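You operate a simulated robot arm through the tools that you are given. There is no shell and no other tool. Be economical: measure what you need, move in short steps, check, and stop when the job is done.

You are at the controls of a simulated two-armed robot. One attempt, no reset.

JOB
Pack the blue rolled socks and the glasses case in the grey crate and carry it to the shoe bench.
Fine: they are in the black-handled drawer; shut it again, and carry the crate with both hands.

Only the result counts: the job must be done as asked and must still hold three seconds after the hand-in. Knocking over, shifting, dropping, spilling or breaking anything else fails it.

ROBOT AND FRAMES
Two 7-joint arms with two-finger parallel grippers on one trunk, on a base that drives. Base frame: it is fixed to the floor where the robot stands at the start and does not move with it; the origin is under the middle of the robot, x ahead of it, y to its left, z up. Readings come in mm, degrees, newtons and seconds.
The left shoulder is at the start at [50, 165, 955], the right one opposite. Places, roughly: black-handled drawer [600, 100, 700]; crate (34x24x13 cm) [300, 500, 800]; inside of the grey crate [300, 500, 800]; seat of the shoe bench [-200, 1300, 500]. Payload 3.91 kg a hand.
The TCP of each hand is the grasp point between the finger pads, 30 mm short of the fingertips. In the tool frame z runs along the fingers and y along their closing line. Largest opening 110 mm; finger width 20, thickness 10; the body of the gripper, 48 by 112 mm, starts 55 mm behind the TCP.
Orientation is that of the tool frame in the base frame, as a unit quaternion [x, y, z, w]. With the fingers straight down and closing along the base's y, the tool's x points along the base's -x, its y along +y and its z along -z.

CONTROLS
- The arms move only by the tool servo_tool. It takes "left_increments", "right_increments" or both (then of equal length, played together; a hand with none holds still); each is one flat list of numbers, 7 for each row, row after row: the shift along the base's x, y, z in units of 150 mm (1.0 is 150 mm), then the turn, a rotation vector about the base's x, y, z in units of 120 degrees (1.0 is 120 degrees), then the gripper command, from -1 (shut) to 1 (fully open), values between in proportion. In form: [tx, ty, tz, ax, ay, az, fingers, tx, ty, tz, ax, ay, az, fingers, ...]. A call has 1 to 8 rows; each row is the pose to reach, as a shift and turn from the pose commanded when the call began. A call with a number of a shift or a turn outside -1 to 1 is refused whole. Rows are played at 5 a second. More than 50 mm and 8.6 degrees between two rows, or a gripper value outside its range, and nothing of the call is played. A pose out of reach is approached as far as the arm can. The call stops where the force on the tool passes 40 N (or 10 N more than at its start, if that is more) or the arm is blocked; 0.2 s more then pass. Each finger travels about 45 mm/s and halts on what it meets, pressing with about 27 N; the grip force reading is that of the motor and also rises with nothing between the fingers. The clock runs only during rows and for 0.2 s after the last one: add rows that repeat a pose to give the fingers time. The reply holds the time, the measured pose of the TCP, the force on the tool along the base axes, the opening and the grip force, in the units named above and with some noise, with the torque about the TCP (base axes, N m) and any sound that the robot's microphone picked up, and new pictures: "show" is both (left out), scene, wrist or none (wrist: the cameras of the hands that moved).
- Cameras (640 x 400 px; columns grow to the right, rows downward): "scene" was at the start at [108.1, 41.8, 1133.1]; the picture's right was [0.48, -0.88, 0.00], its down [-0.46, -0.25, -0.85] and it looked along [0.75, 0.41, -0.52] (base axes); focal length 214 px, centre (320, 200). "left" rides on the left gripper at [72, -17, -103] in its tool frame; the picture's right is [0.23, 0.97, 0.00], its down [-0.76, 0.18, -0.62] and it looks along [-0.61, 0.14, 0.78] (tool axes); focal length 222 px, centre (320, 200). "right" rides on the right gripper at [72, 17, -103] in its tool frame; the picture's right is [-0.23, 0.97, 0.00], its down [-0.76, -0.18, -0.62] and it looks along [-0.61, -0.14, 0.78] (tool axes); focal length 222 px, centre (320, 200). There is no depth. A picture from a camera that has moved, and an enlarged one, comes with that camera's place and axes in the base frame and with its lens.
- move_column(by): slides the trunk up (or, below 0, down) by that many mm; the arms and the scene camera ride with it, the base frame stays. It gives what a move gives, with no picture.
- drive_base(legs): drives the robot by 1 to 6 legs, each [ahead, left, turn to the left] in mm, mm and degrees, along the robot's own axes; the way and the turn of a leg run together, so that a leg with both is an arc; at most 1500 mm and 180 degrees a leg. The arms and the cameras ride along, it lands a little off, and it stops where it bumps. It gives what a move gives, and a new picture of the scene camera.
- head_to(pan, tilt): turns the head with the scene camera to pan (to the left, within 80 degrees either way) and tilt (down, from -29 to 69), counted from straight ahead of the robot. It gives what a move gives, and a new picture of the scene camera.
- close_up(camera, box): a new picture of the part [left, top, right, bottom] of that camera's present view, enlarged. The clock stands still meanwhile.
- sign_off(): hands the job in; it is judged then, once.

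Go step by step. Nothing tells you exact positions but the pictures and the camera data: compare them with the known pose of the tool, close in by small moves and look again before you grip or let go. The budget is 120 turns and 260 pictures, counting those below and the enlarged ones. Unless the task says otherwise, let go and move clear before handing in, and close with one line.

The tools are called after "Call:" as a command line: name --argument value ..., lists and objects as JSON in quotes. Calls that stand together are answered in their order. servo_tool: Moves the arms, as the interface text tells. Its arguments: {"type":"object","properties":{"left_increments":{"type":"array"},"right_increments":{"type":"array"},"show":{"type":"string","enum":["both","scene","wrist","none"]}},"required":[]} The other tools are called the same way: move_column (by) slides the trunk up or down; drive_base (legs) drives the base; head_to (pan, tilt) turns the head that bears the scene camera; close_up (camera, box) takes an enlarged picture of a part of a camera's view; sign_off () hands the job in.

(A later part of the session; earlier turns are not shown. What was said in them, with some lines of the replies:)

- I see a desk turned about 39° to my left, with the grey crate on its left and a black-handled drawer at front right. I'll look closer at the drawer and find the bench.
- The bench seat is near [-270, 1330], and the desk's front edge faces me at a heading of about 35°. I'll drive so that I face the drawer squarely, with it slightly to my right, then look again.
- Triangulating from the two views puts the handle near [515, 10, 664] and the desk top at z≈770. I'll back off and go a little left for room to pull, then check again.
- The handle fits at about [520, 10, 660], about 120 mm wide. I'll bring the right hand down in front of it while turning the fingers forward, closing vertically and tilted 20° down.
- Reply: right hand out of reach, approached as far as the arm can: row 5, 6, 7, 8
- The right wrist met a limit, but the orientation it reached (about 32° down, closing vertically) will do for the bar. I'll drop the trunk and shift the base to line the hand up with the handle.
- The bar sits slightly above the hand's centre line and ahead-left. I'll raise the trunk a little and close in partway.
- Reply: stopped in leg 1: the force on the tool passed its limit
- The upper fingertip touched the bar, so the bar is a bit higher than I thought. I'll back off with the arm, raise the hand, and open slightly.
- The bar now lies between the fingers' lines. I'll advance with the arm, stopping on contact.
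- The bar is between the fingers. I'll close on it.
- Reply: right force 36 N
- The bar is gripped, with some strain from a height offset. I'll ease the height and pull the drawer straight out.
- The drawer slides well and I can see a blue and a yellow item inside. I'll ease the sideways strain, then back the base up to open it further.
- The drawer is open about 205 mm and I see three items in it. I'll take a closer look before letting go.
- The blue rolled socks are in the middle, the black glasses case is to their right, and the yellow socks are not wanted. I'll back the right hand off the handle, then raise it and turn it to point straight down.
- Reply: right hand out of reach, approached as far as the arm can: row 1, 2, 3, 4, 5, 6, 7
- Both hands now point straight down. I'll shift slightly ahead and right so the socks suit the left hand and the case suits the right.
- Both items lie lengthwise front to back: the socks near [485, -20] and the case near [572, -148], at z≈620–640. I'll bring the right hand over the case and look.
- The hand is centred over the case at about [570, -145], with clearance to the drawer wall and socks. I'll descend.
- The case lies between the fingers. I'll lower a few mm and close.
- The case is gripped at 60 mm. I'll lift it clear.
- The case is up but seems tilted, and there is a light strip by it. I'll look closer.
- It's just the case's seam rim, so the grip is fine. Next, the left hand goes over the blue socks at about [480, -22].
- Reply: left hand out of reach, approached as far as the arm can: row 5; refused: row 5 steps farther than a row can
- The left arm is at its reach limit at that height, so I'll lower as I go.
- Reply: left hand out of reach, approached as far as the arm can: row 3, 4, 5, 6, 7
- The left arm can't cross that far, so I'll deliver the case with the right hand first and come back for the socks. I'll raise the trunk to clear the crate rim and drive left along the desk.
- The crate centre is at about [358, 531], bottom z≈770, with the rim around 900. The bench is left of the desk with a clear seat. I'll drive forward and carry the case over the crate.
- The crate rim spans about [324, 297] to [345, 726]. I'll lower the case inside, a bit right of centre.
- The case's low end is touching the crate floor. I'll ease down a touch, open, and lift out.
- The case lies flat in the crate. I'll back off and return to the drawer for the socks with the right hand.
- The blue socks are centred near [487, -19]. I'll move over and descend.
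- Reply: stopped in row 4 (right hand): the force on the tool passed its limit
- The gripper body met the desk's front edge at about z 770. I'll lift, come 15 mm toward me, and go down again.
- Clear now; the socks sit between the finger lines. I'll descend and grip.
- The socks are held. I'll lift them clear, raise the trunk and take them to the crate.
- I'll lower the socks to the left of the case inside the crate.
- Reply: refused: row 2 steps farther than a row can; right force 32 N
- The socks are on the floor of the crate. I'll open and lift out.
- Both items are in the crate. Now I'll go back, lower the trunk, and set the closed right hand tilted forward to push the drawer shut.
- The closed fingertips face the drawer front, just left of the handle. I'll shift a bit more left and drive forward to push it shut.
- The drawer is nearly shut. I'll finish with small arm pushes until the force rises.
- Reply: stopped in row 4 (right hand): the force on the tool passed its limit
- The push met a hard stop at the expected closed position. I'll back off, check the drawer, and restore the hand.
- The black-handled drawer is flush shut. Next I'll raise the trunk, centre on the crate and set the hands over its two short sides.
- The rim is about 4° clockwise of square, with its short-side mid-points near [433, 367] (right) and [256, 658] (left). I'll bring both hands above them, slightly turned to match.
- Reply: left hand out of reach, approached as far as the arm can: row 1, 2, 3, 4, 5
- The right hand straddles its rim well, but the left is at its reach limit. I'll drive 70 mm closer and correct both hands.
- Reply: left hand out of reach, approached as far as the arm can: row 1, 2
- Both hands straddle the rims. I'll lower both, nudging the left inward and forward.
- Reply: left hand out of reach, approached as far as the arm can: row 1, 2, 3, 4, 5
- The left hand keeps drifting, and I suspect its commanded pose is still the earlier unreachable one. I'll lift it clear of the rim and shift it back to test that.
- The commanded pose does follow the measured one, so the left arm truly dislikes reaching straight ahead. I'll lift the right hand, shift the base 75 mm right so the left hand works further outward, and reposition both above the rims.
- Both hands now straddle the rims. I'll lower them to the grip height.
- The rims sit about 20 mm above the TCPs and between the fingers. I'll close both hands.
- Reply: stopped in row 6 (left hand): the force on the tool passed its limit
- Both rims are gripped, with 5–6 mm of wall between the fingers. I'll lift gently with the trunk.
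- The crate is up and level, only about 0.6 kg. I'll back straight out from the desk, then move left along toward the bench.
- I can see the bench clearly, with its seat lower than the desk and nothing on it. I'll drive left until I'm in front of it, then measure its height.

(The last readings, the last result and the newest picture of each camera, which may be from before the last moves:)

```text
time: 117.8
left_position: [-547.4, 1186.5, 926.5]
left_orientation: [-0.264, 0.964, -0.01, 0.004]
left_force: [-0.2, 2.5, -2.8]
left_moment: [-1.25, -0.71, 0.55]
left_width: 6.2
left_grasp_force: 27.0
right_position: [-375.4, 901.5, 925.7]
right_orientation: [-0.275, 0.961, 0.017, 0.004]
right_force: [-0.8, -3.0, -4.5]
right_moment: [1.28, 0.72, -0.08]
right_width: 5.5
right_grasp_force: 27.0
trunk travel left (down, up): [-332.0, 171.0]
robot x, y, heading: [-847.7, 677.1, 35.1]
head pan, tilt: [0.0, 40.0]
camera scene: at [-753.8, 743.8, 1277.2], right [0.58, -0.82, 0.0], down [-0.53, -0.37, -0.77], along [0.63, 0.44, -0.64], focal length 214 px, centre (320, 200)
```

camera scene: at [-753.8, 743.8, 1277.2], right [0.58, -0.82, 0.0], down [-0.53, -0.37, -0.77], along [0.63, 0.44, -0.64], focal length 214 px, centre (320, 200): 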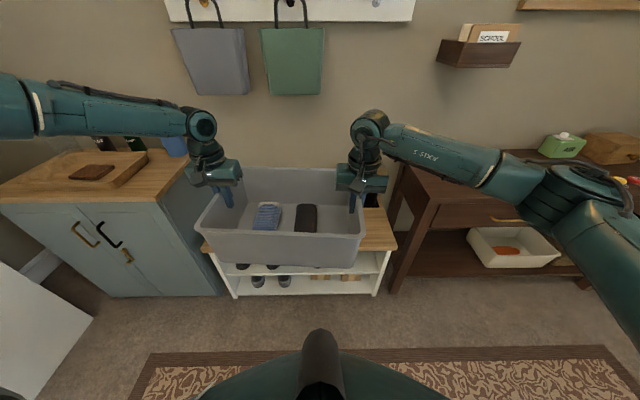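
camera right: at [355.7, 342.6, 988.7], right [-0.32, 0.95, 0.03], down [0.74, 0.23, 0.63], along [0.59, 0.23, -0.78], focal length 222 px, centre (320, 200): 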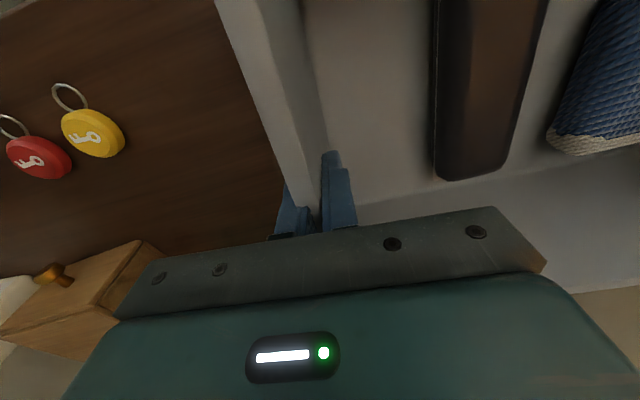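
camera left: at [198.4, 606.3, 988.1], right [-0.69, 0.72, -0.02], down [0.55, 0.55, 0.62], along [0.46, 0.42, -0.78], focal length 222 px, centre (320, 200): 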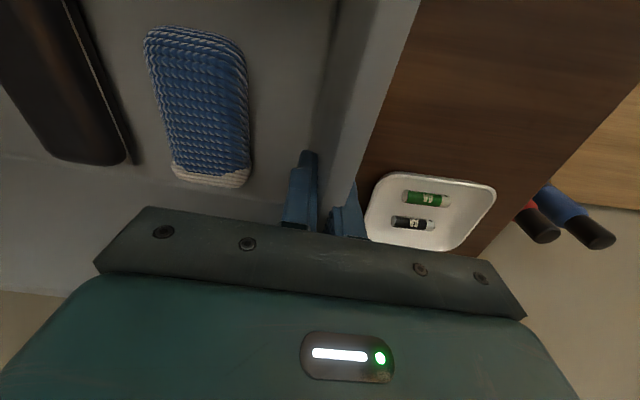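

I'm squarely in front of the bench. Its seat measures z≈485, with the front edge about 355 mm beyond the crate's current front. I'll drive forward at height, slightly right to keep the left elbow off the side cabinet.

Call:
drive_base --legs '[[200, -35, 0], [150, 0, 0]]'

Call:
head_to --pan 50 --tilt 35

```text
time: 120.4
left_position: [-240.6, 1358.7, 925.3]
left_orientation: [-0.264, 0.965, -0.01, 0.004]
left_force: [0.5, 2.5, -3.7]
left_moment: [-1.18, -0.76, 0.52]
left_width: 6.2
left_grasp_force: 26.8
right_position: [-69.0, 1074.2, 925.6]
right_orientation: [-0.275, 0.961, 0.017, 0.003]
right_force: [0.7, -2.6, -4.1]
right_moment: [1.18, 0.75, -0.11]
right_width: 5.7
right_grasp_force: 27.3
trunk travel left (down, up): [-332.0, 171.0]
robot x, y, heading: [-542.1, 844.3, 35.0]
head pan, tilt: [0.0, 40.0]
camera scene: at [-447.4, 915.9, 1277.1], right [0.57, -0.82, 0.0], down [-0.53, -0.37, -0.77], along [0.63, 0.44, -0.64], focal length 214 px, centre (320, 200)
```

scene: 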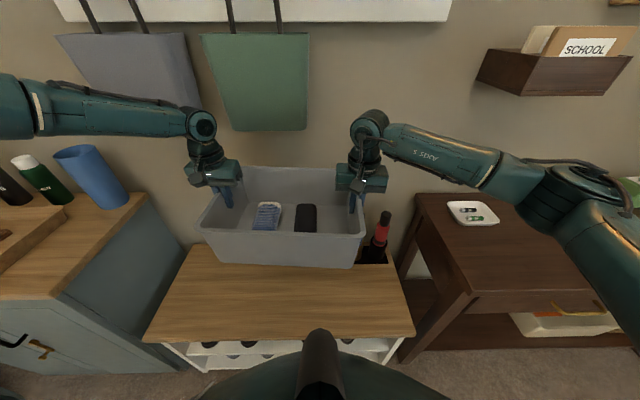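

```text
time: 121.5
left_position: [-241.0, 1358.8, 925.2]
left_orientation: [-0.264, 0.964, -0.01, 0.004]
left_force: [-0.5, 2.8, -3.2]
left_moment: [-1.22, -0.74, 0.53]
left_width: 6.0
left_grasp_force: 27.0
right_position: [-68.9, 1073.9, 926.2]
right_orientation: [-0.275, 0.961, 0.017, 0.003]
right_force: [-0.5, -2.3, -3.0]
right_moment: [1.28, 0.67, -0.1]
right_width: 5.4
right_grasp_force: 26.6
trunk travel left (down, up): [-332.0, 171.0]
robot x, y, heading: [-538.5, 853.3, 35.2]
head pan, tilt: [50.0, 35.0]
camera scene: at [-509.9, 954.4, 1284.8], right [1.0, -0.09, 0.0], down [-0.05, -0.57, -0.82], along [0.07, 0.82, -0.57], focal length 214 px, centre (320, 200)
```

scene: 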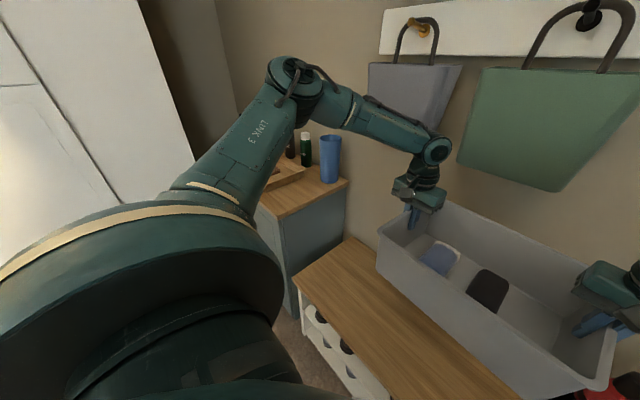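

The crate is over the seat at the right depth, but lowering by trunk could bring an elbow onto the desk end or cabinet. I'll lower with both arms together instead, in steps.

Call:
servo_tool --right_increments '[0, 0, -0.1, 0, 0, 0, -1, 0, 0, -0.2, 0, 0, 0, -1, 0, 0, -0.32, 0, 0, 0, -1, 0, 0, -0.44, 0, 0, 0, -1, 0, 0, -0.56, 0, 0, 0, -1, 0, 0, -0.68, 0, 0, 0, -1, 0, 0, -0.8, 0, 0, 0, -1]' --left_increments '[0, 0, -0.1, 0, 0, 0, -1, 0, 0, -0.2, 0, 0, 0, -1, 0, 0, -0.32, 0, 0, 0, -1, 0, 0, -0.44, 0, 0, 0, -1, 0, 0, -0.56, 0, 0, 0, -1, 0, 0, -0.68, 0, 0, 0, -1, 0, 0, -0.8, 0, 0, 0, -1]' --show "scene"

Call:
head_to --pan 0 --tilt 40

```text
time: 123.0
left_position: [-267.9, 1353.4, 844.9]
left_orientation: [-0.262, 0.965, -0.013, 0.004]
left_force: [2.8, 2.3, -11.8]
left_moment: [1.54, 0.41, 0.59]
left_width: 8.1
left_grasp_force: 27.1
left hand out of reach, approached as far as the arm can: row 3, 4, 5, 6, 7
right_position: [-76.2, 1079.8, 828.7]
right_orientation: [-0.282, 0.959, 0.027, 0.002]
right_force: [-2.7, -2.5, 5.2]
right_moment: [0.98, 1.27, 0.67]
right_width: 7.3
right_grasp_force: 26.7
trunk travel left (down, up): [-332.0, 171.0]
robot x, y, heading: [-541.9, 850.4, 35.3]
head pan, tilt: [50.0, 35.0]
stopped in row 7 (left hand): the force on the tool passed its limit (the readings are from after the stop); the commanded pose is now the measured one
camera scene: at [-510.1, 954.5, 1284.8], right [1.0, -0.09, 0.0], down [-0.05, -0.57, -0.82], along [0.07, 0.82, -0.57], focal length 214 px, centre (320, 200)
```

scene: 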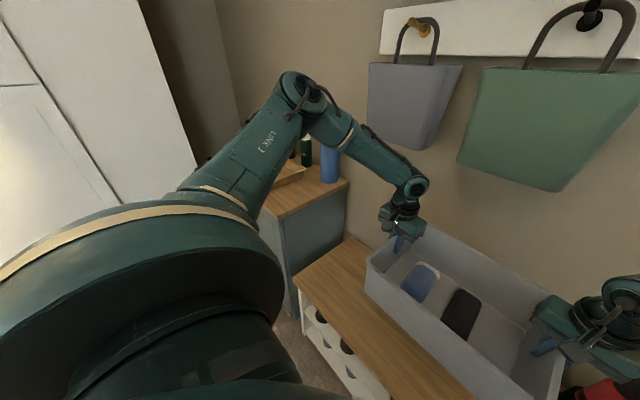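

```text
time: 124.2
left_position: [-265.0, 1352.7, 846.0]
left_orientation: [-0.261, 0.965, -0.015, 0.005]
left_force: [4.5, 0.1, -12.2]
left_moment: [1.04, 1.02, 0.55]
left_width: 8.1
left_grasp_force: 27.4
right_position: [-74.6, 1079.8, 828.4]
right_orientation: [-0.28, 0.96, 0.027, 0.001]
right_force: [-3.7, -0.3, 6.5]
right_moment: [1.37, 0.56, 0.54]
right_width: 8.2
right_grasp_force: 27.1
trunk travel left (down, up): [-332.0, 171.0]
robot x, y, heading: [-542.5, 852.5, 35.2]
head pan, tilt: [0.0, 40.0]
camera scene: at [-448.0, 915.6, 1277.2], right [0.57, -0.82, 0.0], down [-0.53, -0.37, -0.77], along [0.63, 0.44, -0.64], focal length 214 px, centre (320, 200)
```

scene: 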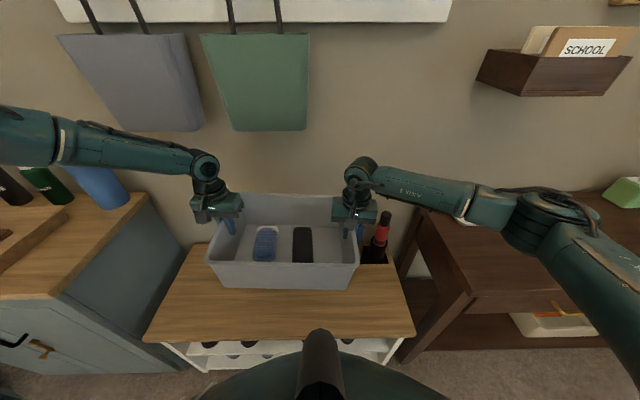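

The left arm ran out of downward reach, so the crate tilts slightly. I'll level it by raising the right hand a little, and shift left so the right elbow clears the desk end before lowering the trunk.

Call:
servo_tool --right_increments '[0, 0, 0.05, 0, 0, 0, -1, 0, 0, 0.1, 0, 0, 0, -1, 0, 0, 0.1, 0, 0, 0, -1]' --show "none"

Call:
drive_base --legs '[[0, 80, 0]]'

Call:
move_column --by -110

Call:
head_to --pan -25 --tilt 45

Call:
head_to --pan 45 --tilt 40

```text
time: 125.0
left_position: [-264.5, 1353.2, 846.8]
left_orientation: [-0.263, 0.965, -0.014, 0.007]
left_force: [1.8, 1.8, -5.0]
left_moment: [-0.96, 0.22, 0.49]
left_width: 6.5
left_grasp_force: 26.8
right_position: [-74.9, 1080.3, 841.8]
right_orientation: [-0.28, 0.96, 0.025, 0.001]
right_force: [-1.7, -2.5, -0.9]
right_moment: [1.48, 0.0, 0.49]
right_width: 6.0
right_grasp_force: 27.5
trunk travel left (down, up): [-332.0, 171.0]
robot x, y, heading: [-539.2, 849.3, 34.9]
head pan, tilt: [0.0, 40.0]
```

```text
time: 126.0
left_position: [-311.7, 1419.8, 845.6]
left_orientation: [-0.262, 0.965, -0.015, 0.007]
left_force: [1.4, 5.3, -3.5]
left_moment: [-0.7, -0.8, 0.61]
left_width: 6.5
left_grasp_force: 27.0
right_position: [-121.7, 1146.3, 842.9]
right_orientation: [-0.28, 0.96, 0.025, 0.001]
right_force: [-1.2, -5.1, -1.8]
right_moment: [0.79, 0.86, 0.59]
right_width: 6.2
right_grasp_force: 26.9
trunk travel left (down, up): [-332.0, 171.0]
robot x, y, heading: [-589.8, 916.4, 35.2]
head pan, tilt: [0.0, 40.0]
camera scene: at [-494.1, 981.1, 1277.2], right [0.58, -0.82, 0.0], down [-0.53, -0.37, -0.77], along [0.63, 0.44, -0.64], focal length 214 px, centre (320, 200)
```

scene: 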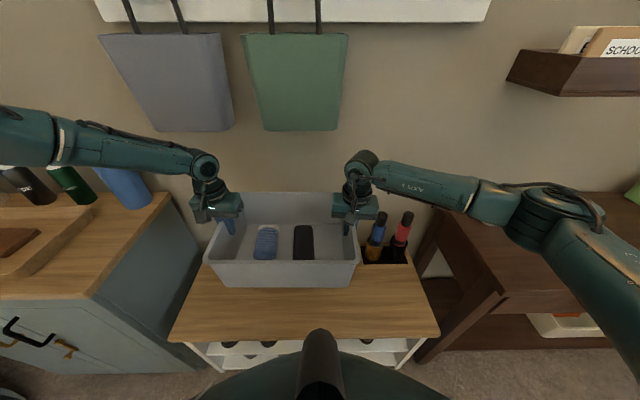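

```text
time: 127.4
left_position: [-310.9, 1418.6, 736.4]
left_orientation: [-0.262, 0.965, -0.014, 0.007]
left_force: [2.1, 3.7, -3.6]
left_moment: [-0.77, -0.52, 0.54]
left_width: 6.4
left_grasp_force: 26.9
right_position: [-120.8, 1144.6, 732.5]
right_orientation: [-0.281, 0.959, 0.026, 0.001]
right_force: [-2.2, -2.9, -1.7]
right_moment: [1.01, 0.6, 0.57]
right_width: 6.0
right_grasp_force: 26.6
trunk travel left (down, up): [-222.0, 281.0]
robot x, y, heading: [-587.5, 914.9, 35.3]
head pan, tilt: [0.0, 40.0]
```

```text
time: 128.3
left_position: [-312.0, 1416.8, 737.0]
left_orientation: [-0.262, 0.965, -0.014, 0.007]
left_force: [2.0, 3.3, -3.6]
left_moment: [-0.62, -0.69, 0.58]
left_width: 6.8
left_grasp_force: 27.1
right_position: [-120.5, 1145.4, 731.6]
right_orientation: [-0.281, 0.959, 0.026, 0.001]
right_force: [-1.8, -3.6, -2.1]
right_moment: [0.82, 0.87, 0.59]
right_width: 5.7
right_grasp_force: 27.0
trunk travel left (down, up): [-222.0, 281.0]
robot x, y, heading: [-588.2, 914.8, 35.1]
head pan, tilt: [-25.0, 45.0]
camera scene: at [-483.2, 945.9, 1160.0], right [0.18, -0.98, 0.0], down [-0.7, -0.13, -0.71], along [0.7, 0.12, -0.71], focal length 214 px, centre (320, 200)
```

scene: 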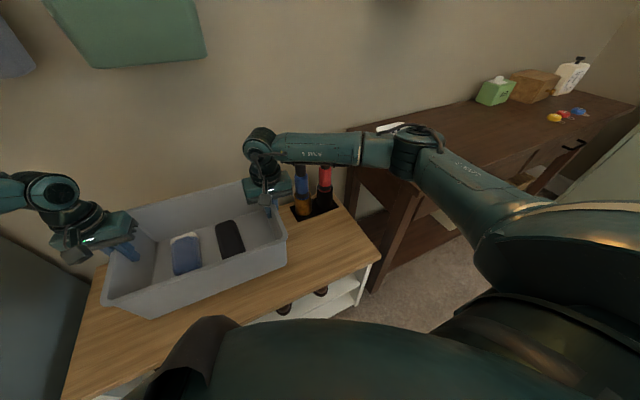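

```text
time: 129.7
left_position: [-310.3, 1417.9, 736.4]
left_orientation: [-0.262, 0.965, -0.013, 0.007]
left_force: [1.6, 4.5, -3.4]
left_moment: [-0.65, -0.73, 0.56]
left_width: 6.4
left_grasp_force: 26.7
right_position: [-121.4, 1144.9, 732.9]
right_orientation: [-0.281, 0.96, 0.024, 0.0]
right_force: [-1.8, -4.4, -2.2]
right_moment: [0.88, 0.86, 0.6]
right_width: 5.8
right_grasp_force: 26.4
trunk travel left (down, up): [-222.0, 281.0]
robot x, y, heading: [-591.9, 914.5, 35.2]
head pan, tilt: [45.0, 40.0]
camera scene: at [-548.6, 1015.3, 1167.2], right [0.99, -0.17, 0.0], down [-0.11, -0.63, -0.77], along [0.13, 0.75, -0.64], focal length 214 px, centre (320, 200)
```

scene: 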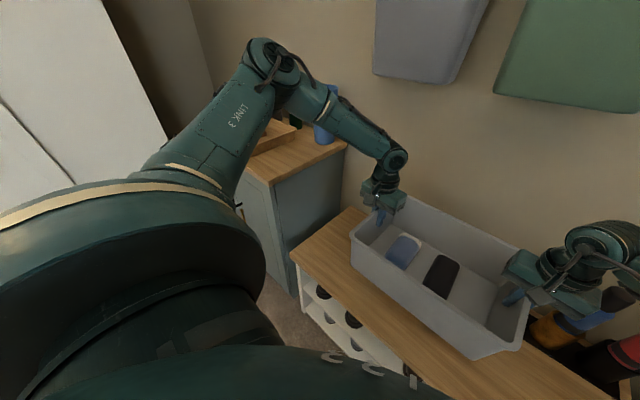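

Both elbows look clear: the right one beside the desk end, the left above the cabinet. I'll shift 25 mm more left for margin and lower most of the remaining height.

Call:
drive_base --legs '[[5, 25, 0]]'

Call:
move_column --by -105

Call:
head_to --pan 0 --tilt 45

```text
time: 130.6
left_position: [-322.7, 1440.0, 736.9]
left_orientation: [-0.262, 0.965, -0.014, 0.006]
left_force: [1.8, 3.6, -4.0]
left_moment: [-0.76, -0.66, 0.53]
left_width: 6.8
left_grasp_force: 27.1
right_position: [-132.7, 1167.9, 732.6]
right_orientation: [-0.28, 0.96, 0.026, 0.0]
right_force: [-1.6, -2.7, -1.7]
right_moment: [0.94, 0.71, 0.59]
right_width: 5.6
right_grasp_force: 26.6
trunk travel left (down, up): [-222.0, 281.0]
robot x, y, heading: [-598.4, 938.2, 34.9]
head pan, tilt: [45.0, 40.0]
camera scene: at [-559.0, 1038.8, 1167.2], right [0.99, -0.17, 0.0], down [-0.11, -0.63, -0.77], along [0.13, 0.75, -0.64], focal length 214 px, centre (320, 200)
```

scene: 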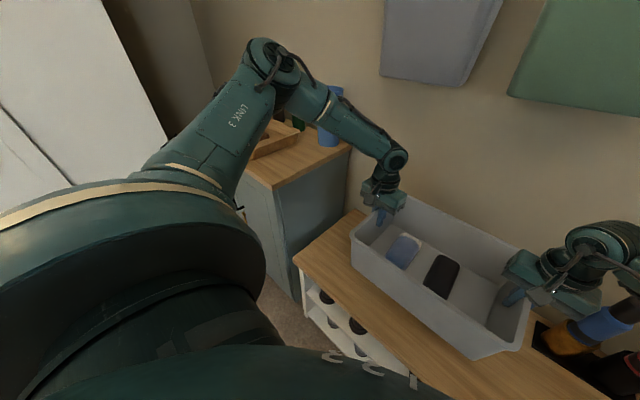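

```text
time: 131.9
left_position: [-321.6, 1440.4, 632.4]
left_orientation: [-0.262, 0.965, -0.014, 0.006]
left_force: [2.5, 3.5, -3.1]
left_moment: [-0.81, -0.47, 0.57]
left_width: 6.5
left_grasp_force: 27.1
right_position: [-132.7, 1168.8, 628.2]
right_orientation: [-0.28, 0.96, 0.025, 0.001]
right_force: [-2.4, -3.2, -1.9]
right_moment: [1.05, 0.61, 0.55]
right_width: 6.2
right_grasp_force: 26.9
trunk travel left (down, up): [-117.0, 386.0]
robot x, y, heading: [-599.2, 937.8, 35.2]
head pan, tilt: [45.0, 40.0]
```

```text
time: 133.1
left_position: [-320.6, 1440.4, 632.0]
left_orientation: [-0.262, 0.965, -0.014, 0.006]
left_force: [1.1, 2.8, -3.8]
left_moment: [-0.64, -0.77, 0.58]
left_width: 6.8
left_grasp_force: 27.2
right_position: [-131.8, 1168.6, 627.1]
right_orientation: [-0.281, 0.959, 0.026, 0.0]
right_force: [-1.1, -3.8, -1.9]
right_moment: [0.84, 0.87, 0.58]
right_width: 5.9
right_grasp_force: 27.0
trunk travel left (down, up): [-117.0, 386.0]
robot x, y, heading: [-598.5, 938.0, 35.4]
head pan, tilt: [0.0, 45.0]
camera scene: at [-507.1, 1001.6, 1055.0], right [0.58, -0.82, 0.0], down [-0.58, -0.41, -0.71], along [0.58, 0.41, -0.71], focal length 214 px, centre (320, 200)
```

scene: 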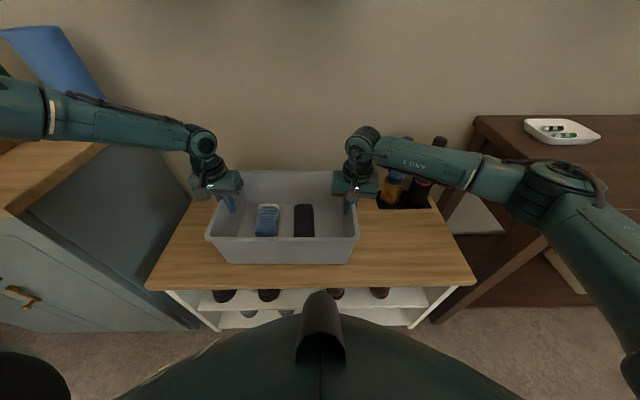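

The crate hovers a couple of centimetres over the seat. I'll lower in small steps, watching the vertical force.

Call:
move_column --by -18

Call:
move_column --by -8

```text
time: 133.7
left_position: [-321.0, 1440.4, 614.1]
left_orientation: [-0.263, 0.965, -0.014, 0.006]
left_force: [2.1, 3.1, -4.8]
left_moment: [-0.6, -0.72, 0.58]
left_width: 6.5
left_grasp_force: 26.7
right_position: [-130.9, 1168.0, 609.6]
right_orientation: [-0.281, 0.959, 0.026, 0.001]
right_force: [-0.9, -2.2, -2.8]
right_moment: [0.85, 0.89, 0.64]
right_width: 5.8
right_grasp_force: 26.9
trunk travel left (down, up): [-99.0, 404.0]
robot x, y, heading: [-597.9, 936.3, 35.2]
head pan, tilt: [0.0, 45.0]
```

```text
time: 134.3
left_position: [-322.1, 1442.3, 607.0]
left_orientation: [-0.263, 0.965, -0.013, 0.006]
left_force: [0.5, 7.9, 1.3]
left_moment: [-1.62, 0.07, 0.45]
left_width: 6.7
left_grasp_force: 26.7
right_position: [-130.9, 1169.4, 604.1]
right_orientation: [-0.281, 0.959, 0.027, 0.003]
right_force: [-0.9, 0.2, 13.0]
right_moment: [0.01, 0.69, 0.58]
right_width: 5.8
right_grasp_force: 26.7
trunk travel left (down, up): [-91.0, 412.0]
robot x, y, heading: [-596.1, 939.5, 35.1]
head pan, tilt: [0.0, 45.0]
```

The right side has touched down. I'll settle a few mm more so the left side rests too.

Call:
move_column --by -3

Call:
close_up --camera "scene" --box '[140, 120, 480, 332]'

```text
time: 134.8
left_position: [-322.5, 1441.7, 605.3]
left_orientation: [-0.263, 0.965, -0.014, 0.01]
left_force: [-2.2, 10.1, 11.6]
left_moment: [-1.56, -0.1, 0.47]
left_width: 7.0
left_grasp_force: 26.6
right_position: [-131.9, 1169.2, 602.2]
right_orientation: [-0.281, 0.959, 0.026, 0.005]
right_force: [1.0, 5.7, 22.2]
right_moment: [-0.81, -0.67, 0.51]
right_width: 6.1
right_grasp_force: 27.1
trunk travel left (down, up): [-88.0, 415.0]
robot x, y, heading: [-597.9, 938.7, 35.4]
head pan, tilt: [0.0, 45.0]
```

```text
1.88 times, centred on (310, 226) of scene
camera zoom: at [-509.1, 1001.1, 1026.6], right [0.58, -0.82, 0.0], down [-0.58, -0.41, -0.71], along [0.58, 0.41, -0.71], focal length 404 px, centre (339, 151)
```

zoom: 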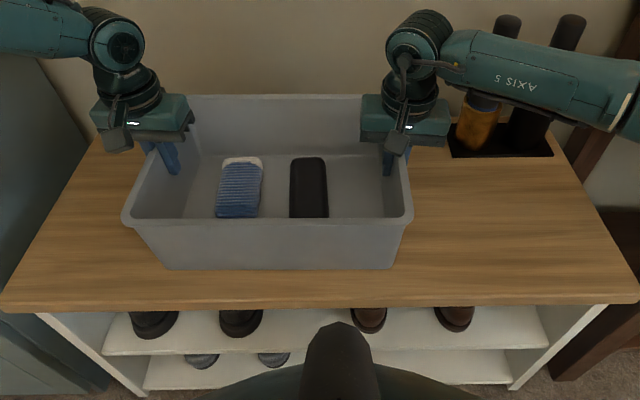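

The crate is fully seated on the bench. I'll open both hands to release the rims.

Call:
servo_tool --right_increments '[0, 0, 0, 0, 0, 0, -0.6, 0, 0, 0, 0, 0, 0, -0.2, 0, 0, 0, 0, 0, 0, -0.2, 0, 0, 0, 0, 0, 0, -0.2]' --left_increments '[0, 0, 0, 0, 0, 0, -0.6, 0, 0, 0, 0, 0, 0, -0.2, 0, 0, 0, 0, 0, 0, -0.2, 0, 0, 0, 0, 0, 0, -0.2]'

```text
time: 135.8
left_position: [-322.2, 1441.1, 602.4]
left_orientation: [-0.262, 0.965, -0.013, 0.007]
left_force: [-0.6, -1.0, -0.5]
left_moment: [-0.02, 0.01, 0.01]
left_width: 44.0
left_grasp_force: 0.0
right_position: [-131.0, 1167.8, 600.8]
right_orientation: [-0.281, 0.959, 0.025, 0.001]
right_force: [-0.2, 0.3, 0.5]
right_moment: [0.01, -0.01, -0.01]
right_width: 44.0
right_grasp_force: 0.0
trunk travel left (down, up): [-88.0, 415.0]
robot x, y, heading: [-596.7, 935.8, 34.9]
head pan, tilt: [0.0, 45.0]
camera scene: at [-507.3, 1001.3, 1026.0], right [0.58, -0.82, 0.0], down [-0.58, -0.41, -0.71], along [0.58, 0.41, -0.71], focal length 214 px, centre (320, 200)
camera right: at [-200.8, 1136.7, 702.1], right [-0.33, 0.94, 0.05], down [0.75, 0.23, 0.63], along [0.58, 0.25, -0.78], focal length 222 px, centre (320, 200)
camera left: at [-377.6, 1392.5, 705.5], right [-0.69, 0.72, -0.03], down [0.55, 0.55, 0.62], along [0.47, 0.41, -0.78], focal length 222 px, centre (320, 200)
```

scene: 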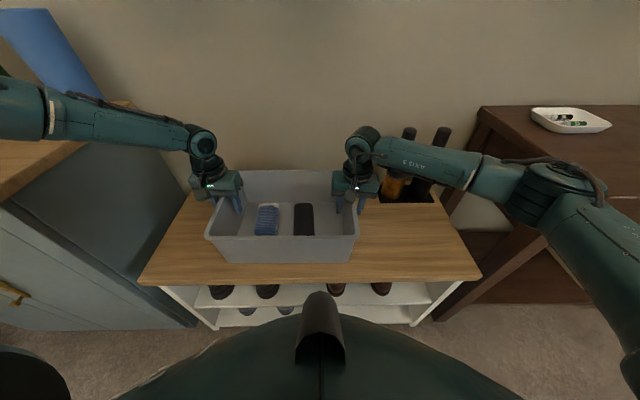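
right: 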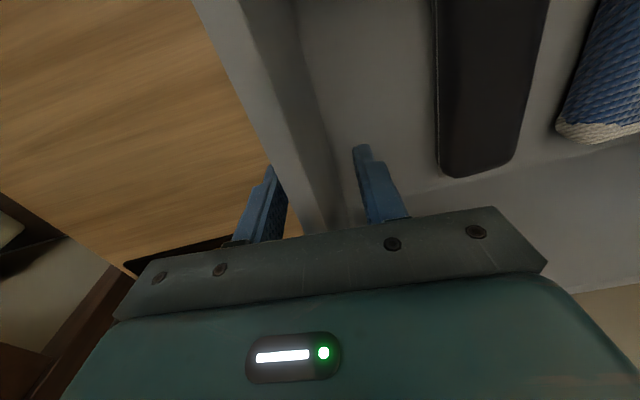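
left: 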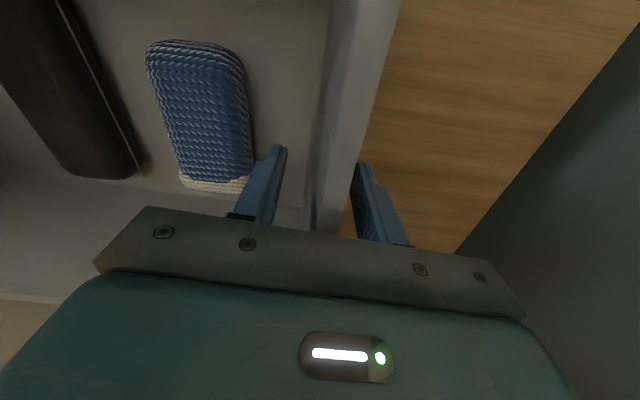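

Both rims are free. I'll raise the trunk straight up and then back away.

Call:
move_column --by 220

Call:
drive_base --legs '[[-300, 0, 0]]'

Call:
close_up --camera "scene" --box '[140, 60, 620, 360]'

Call:
head_to --pan -35 --tilt 35

```text
time: 138.1
left_position: [-322.6, 1441.4, 823.2]
left_orientation: [-0.263, 0.965, -0.013, 0.007]
left_force: [-0.3, -0.9, 0.2]
left_moment: [0.02, 0.01, -0.03]
left_width: 44.1
left_grasp_force: 0.0
right_position: [-131.0, 1167.6, 819.1]
right_orientation: [-0.281, 0.959, 0.025, 0.001]
right_force: [0.3, 1.0, -0.2]
right_moment: [-0.02, -0.01, -0.01]
right_width: 44.0
right_grasp_force: 0.0
trunk travel left (down, up): [-308.0, 195.0]
robot x, y, heading: [-598.6, 940.4, 35.0]
head pan, tilt: [0.0, 45.0]
```

```text
time: 140.2
left_position: [-567.4, 1269.1, 823.1]
left_orientation: [-0.262, 0.965, -0.014, 0.006]
left_force: [0.2, -0.6, 0.1]
left_moment: [-0.01, -0.02, 0.0]
left_width: 43.9
left_grasp_force: 0.0
right_position: [-376.4, 995.3, 820.3]
right_orientation: [-0.28, 0.96, 0.026, 0.001]
right_force: [-0.1, -0.5, 0.9]
right_moment: [-0.04, -0.02, -0.01]
right_width: 44.0
right_grasp_force: 0.1
trunk travel left (down, up): [-308.0, 195.0]
robot x, y, heading: [-841.2, 766.2, 35.2]
head pan, tilt: [0.0, 45.0]
camera scene: at [-752.5, 828.6, 1246.1], right [0.58, -0.82, 0.0], down [-0.58, -0.41, -0.71], along [0.58, 0.41, -0.71], focal length 214 px, centre (320, 200)
```

scene: 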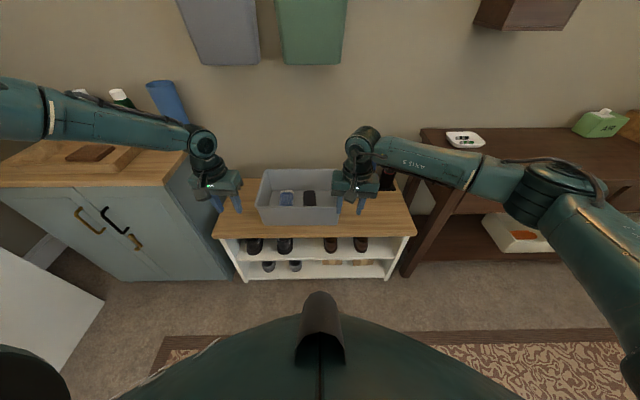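

```text
1.33 times, centred on (380, 210) of scene
camera zoom: at [-752.5, 828.6, 1246.1], right [0.58, -0.82, 0.0], down [-0.58, -0.41, -0.71], along [0.58, 0.41, -0.71], focal length 286 px, centre (240, 187)
```

zoom: 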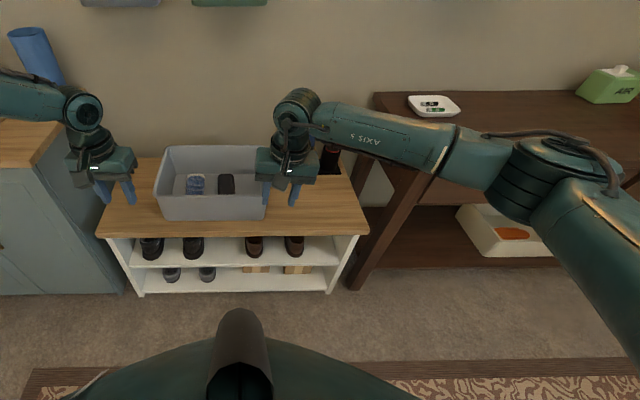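

```text
time: 141.2
left_position: [-566.6, 1269.4, 822.3]
left_orientation: [-0.262, 0.965, -0.014, 0.007]
left_force: [0.9, -0.3, -0.7]
left_moment: [0.01, 0.0, 0.0]
left_width: 44.0
left_grasp_force: 0.0
right_position: [-376.3, 996.5, 818.8]
right_orientation: [-0.281, 0.959, 0.027, 0.001]
right_force: [-0.2, 0.3, -0.1]
right_moment: [-0.03, 0.01, 0.0]
right_width: 43.9
right_grasp_force: 0.0
trunk travel left (down, up): [-308.0, 195.0]
robot x, y, heading: [-842.5, 767.0, 35.0]
head pan, tilt: [-35.0, 35.0]
camera scene: at [-730.6, 782.4, 1260.8], right [0.0, -1.0, 0.0], down [-0.57, 0.0, -0.82], along [0.82, 0.0, -0.57], focal length 214 px, centre (320, 200)
```

scene: 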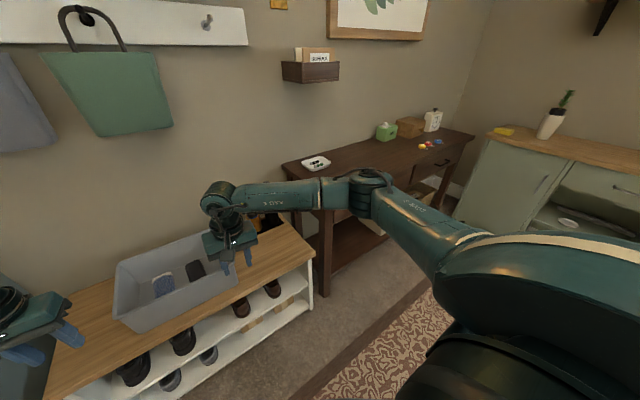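

The crate stands on the bench with the blue socks and glasses case in it, the drawer is shut, everything else is in place, and both hands are clear. I'm handing in.

Call:
sign_off

```text
The job is handed in.
```

I packed the blue rolled socks and the glasses case in the grey crate, shut the black-handled drawer, and carried the crate with both hands to the shoe bench, where it now stands.
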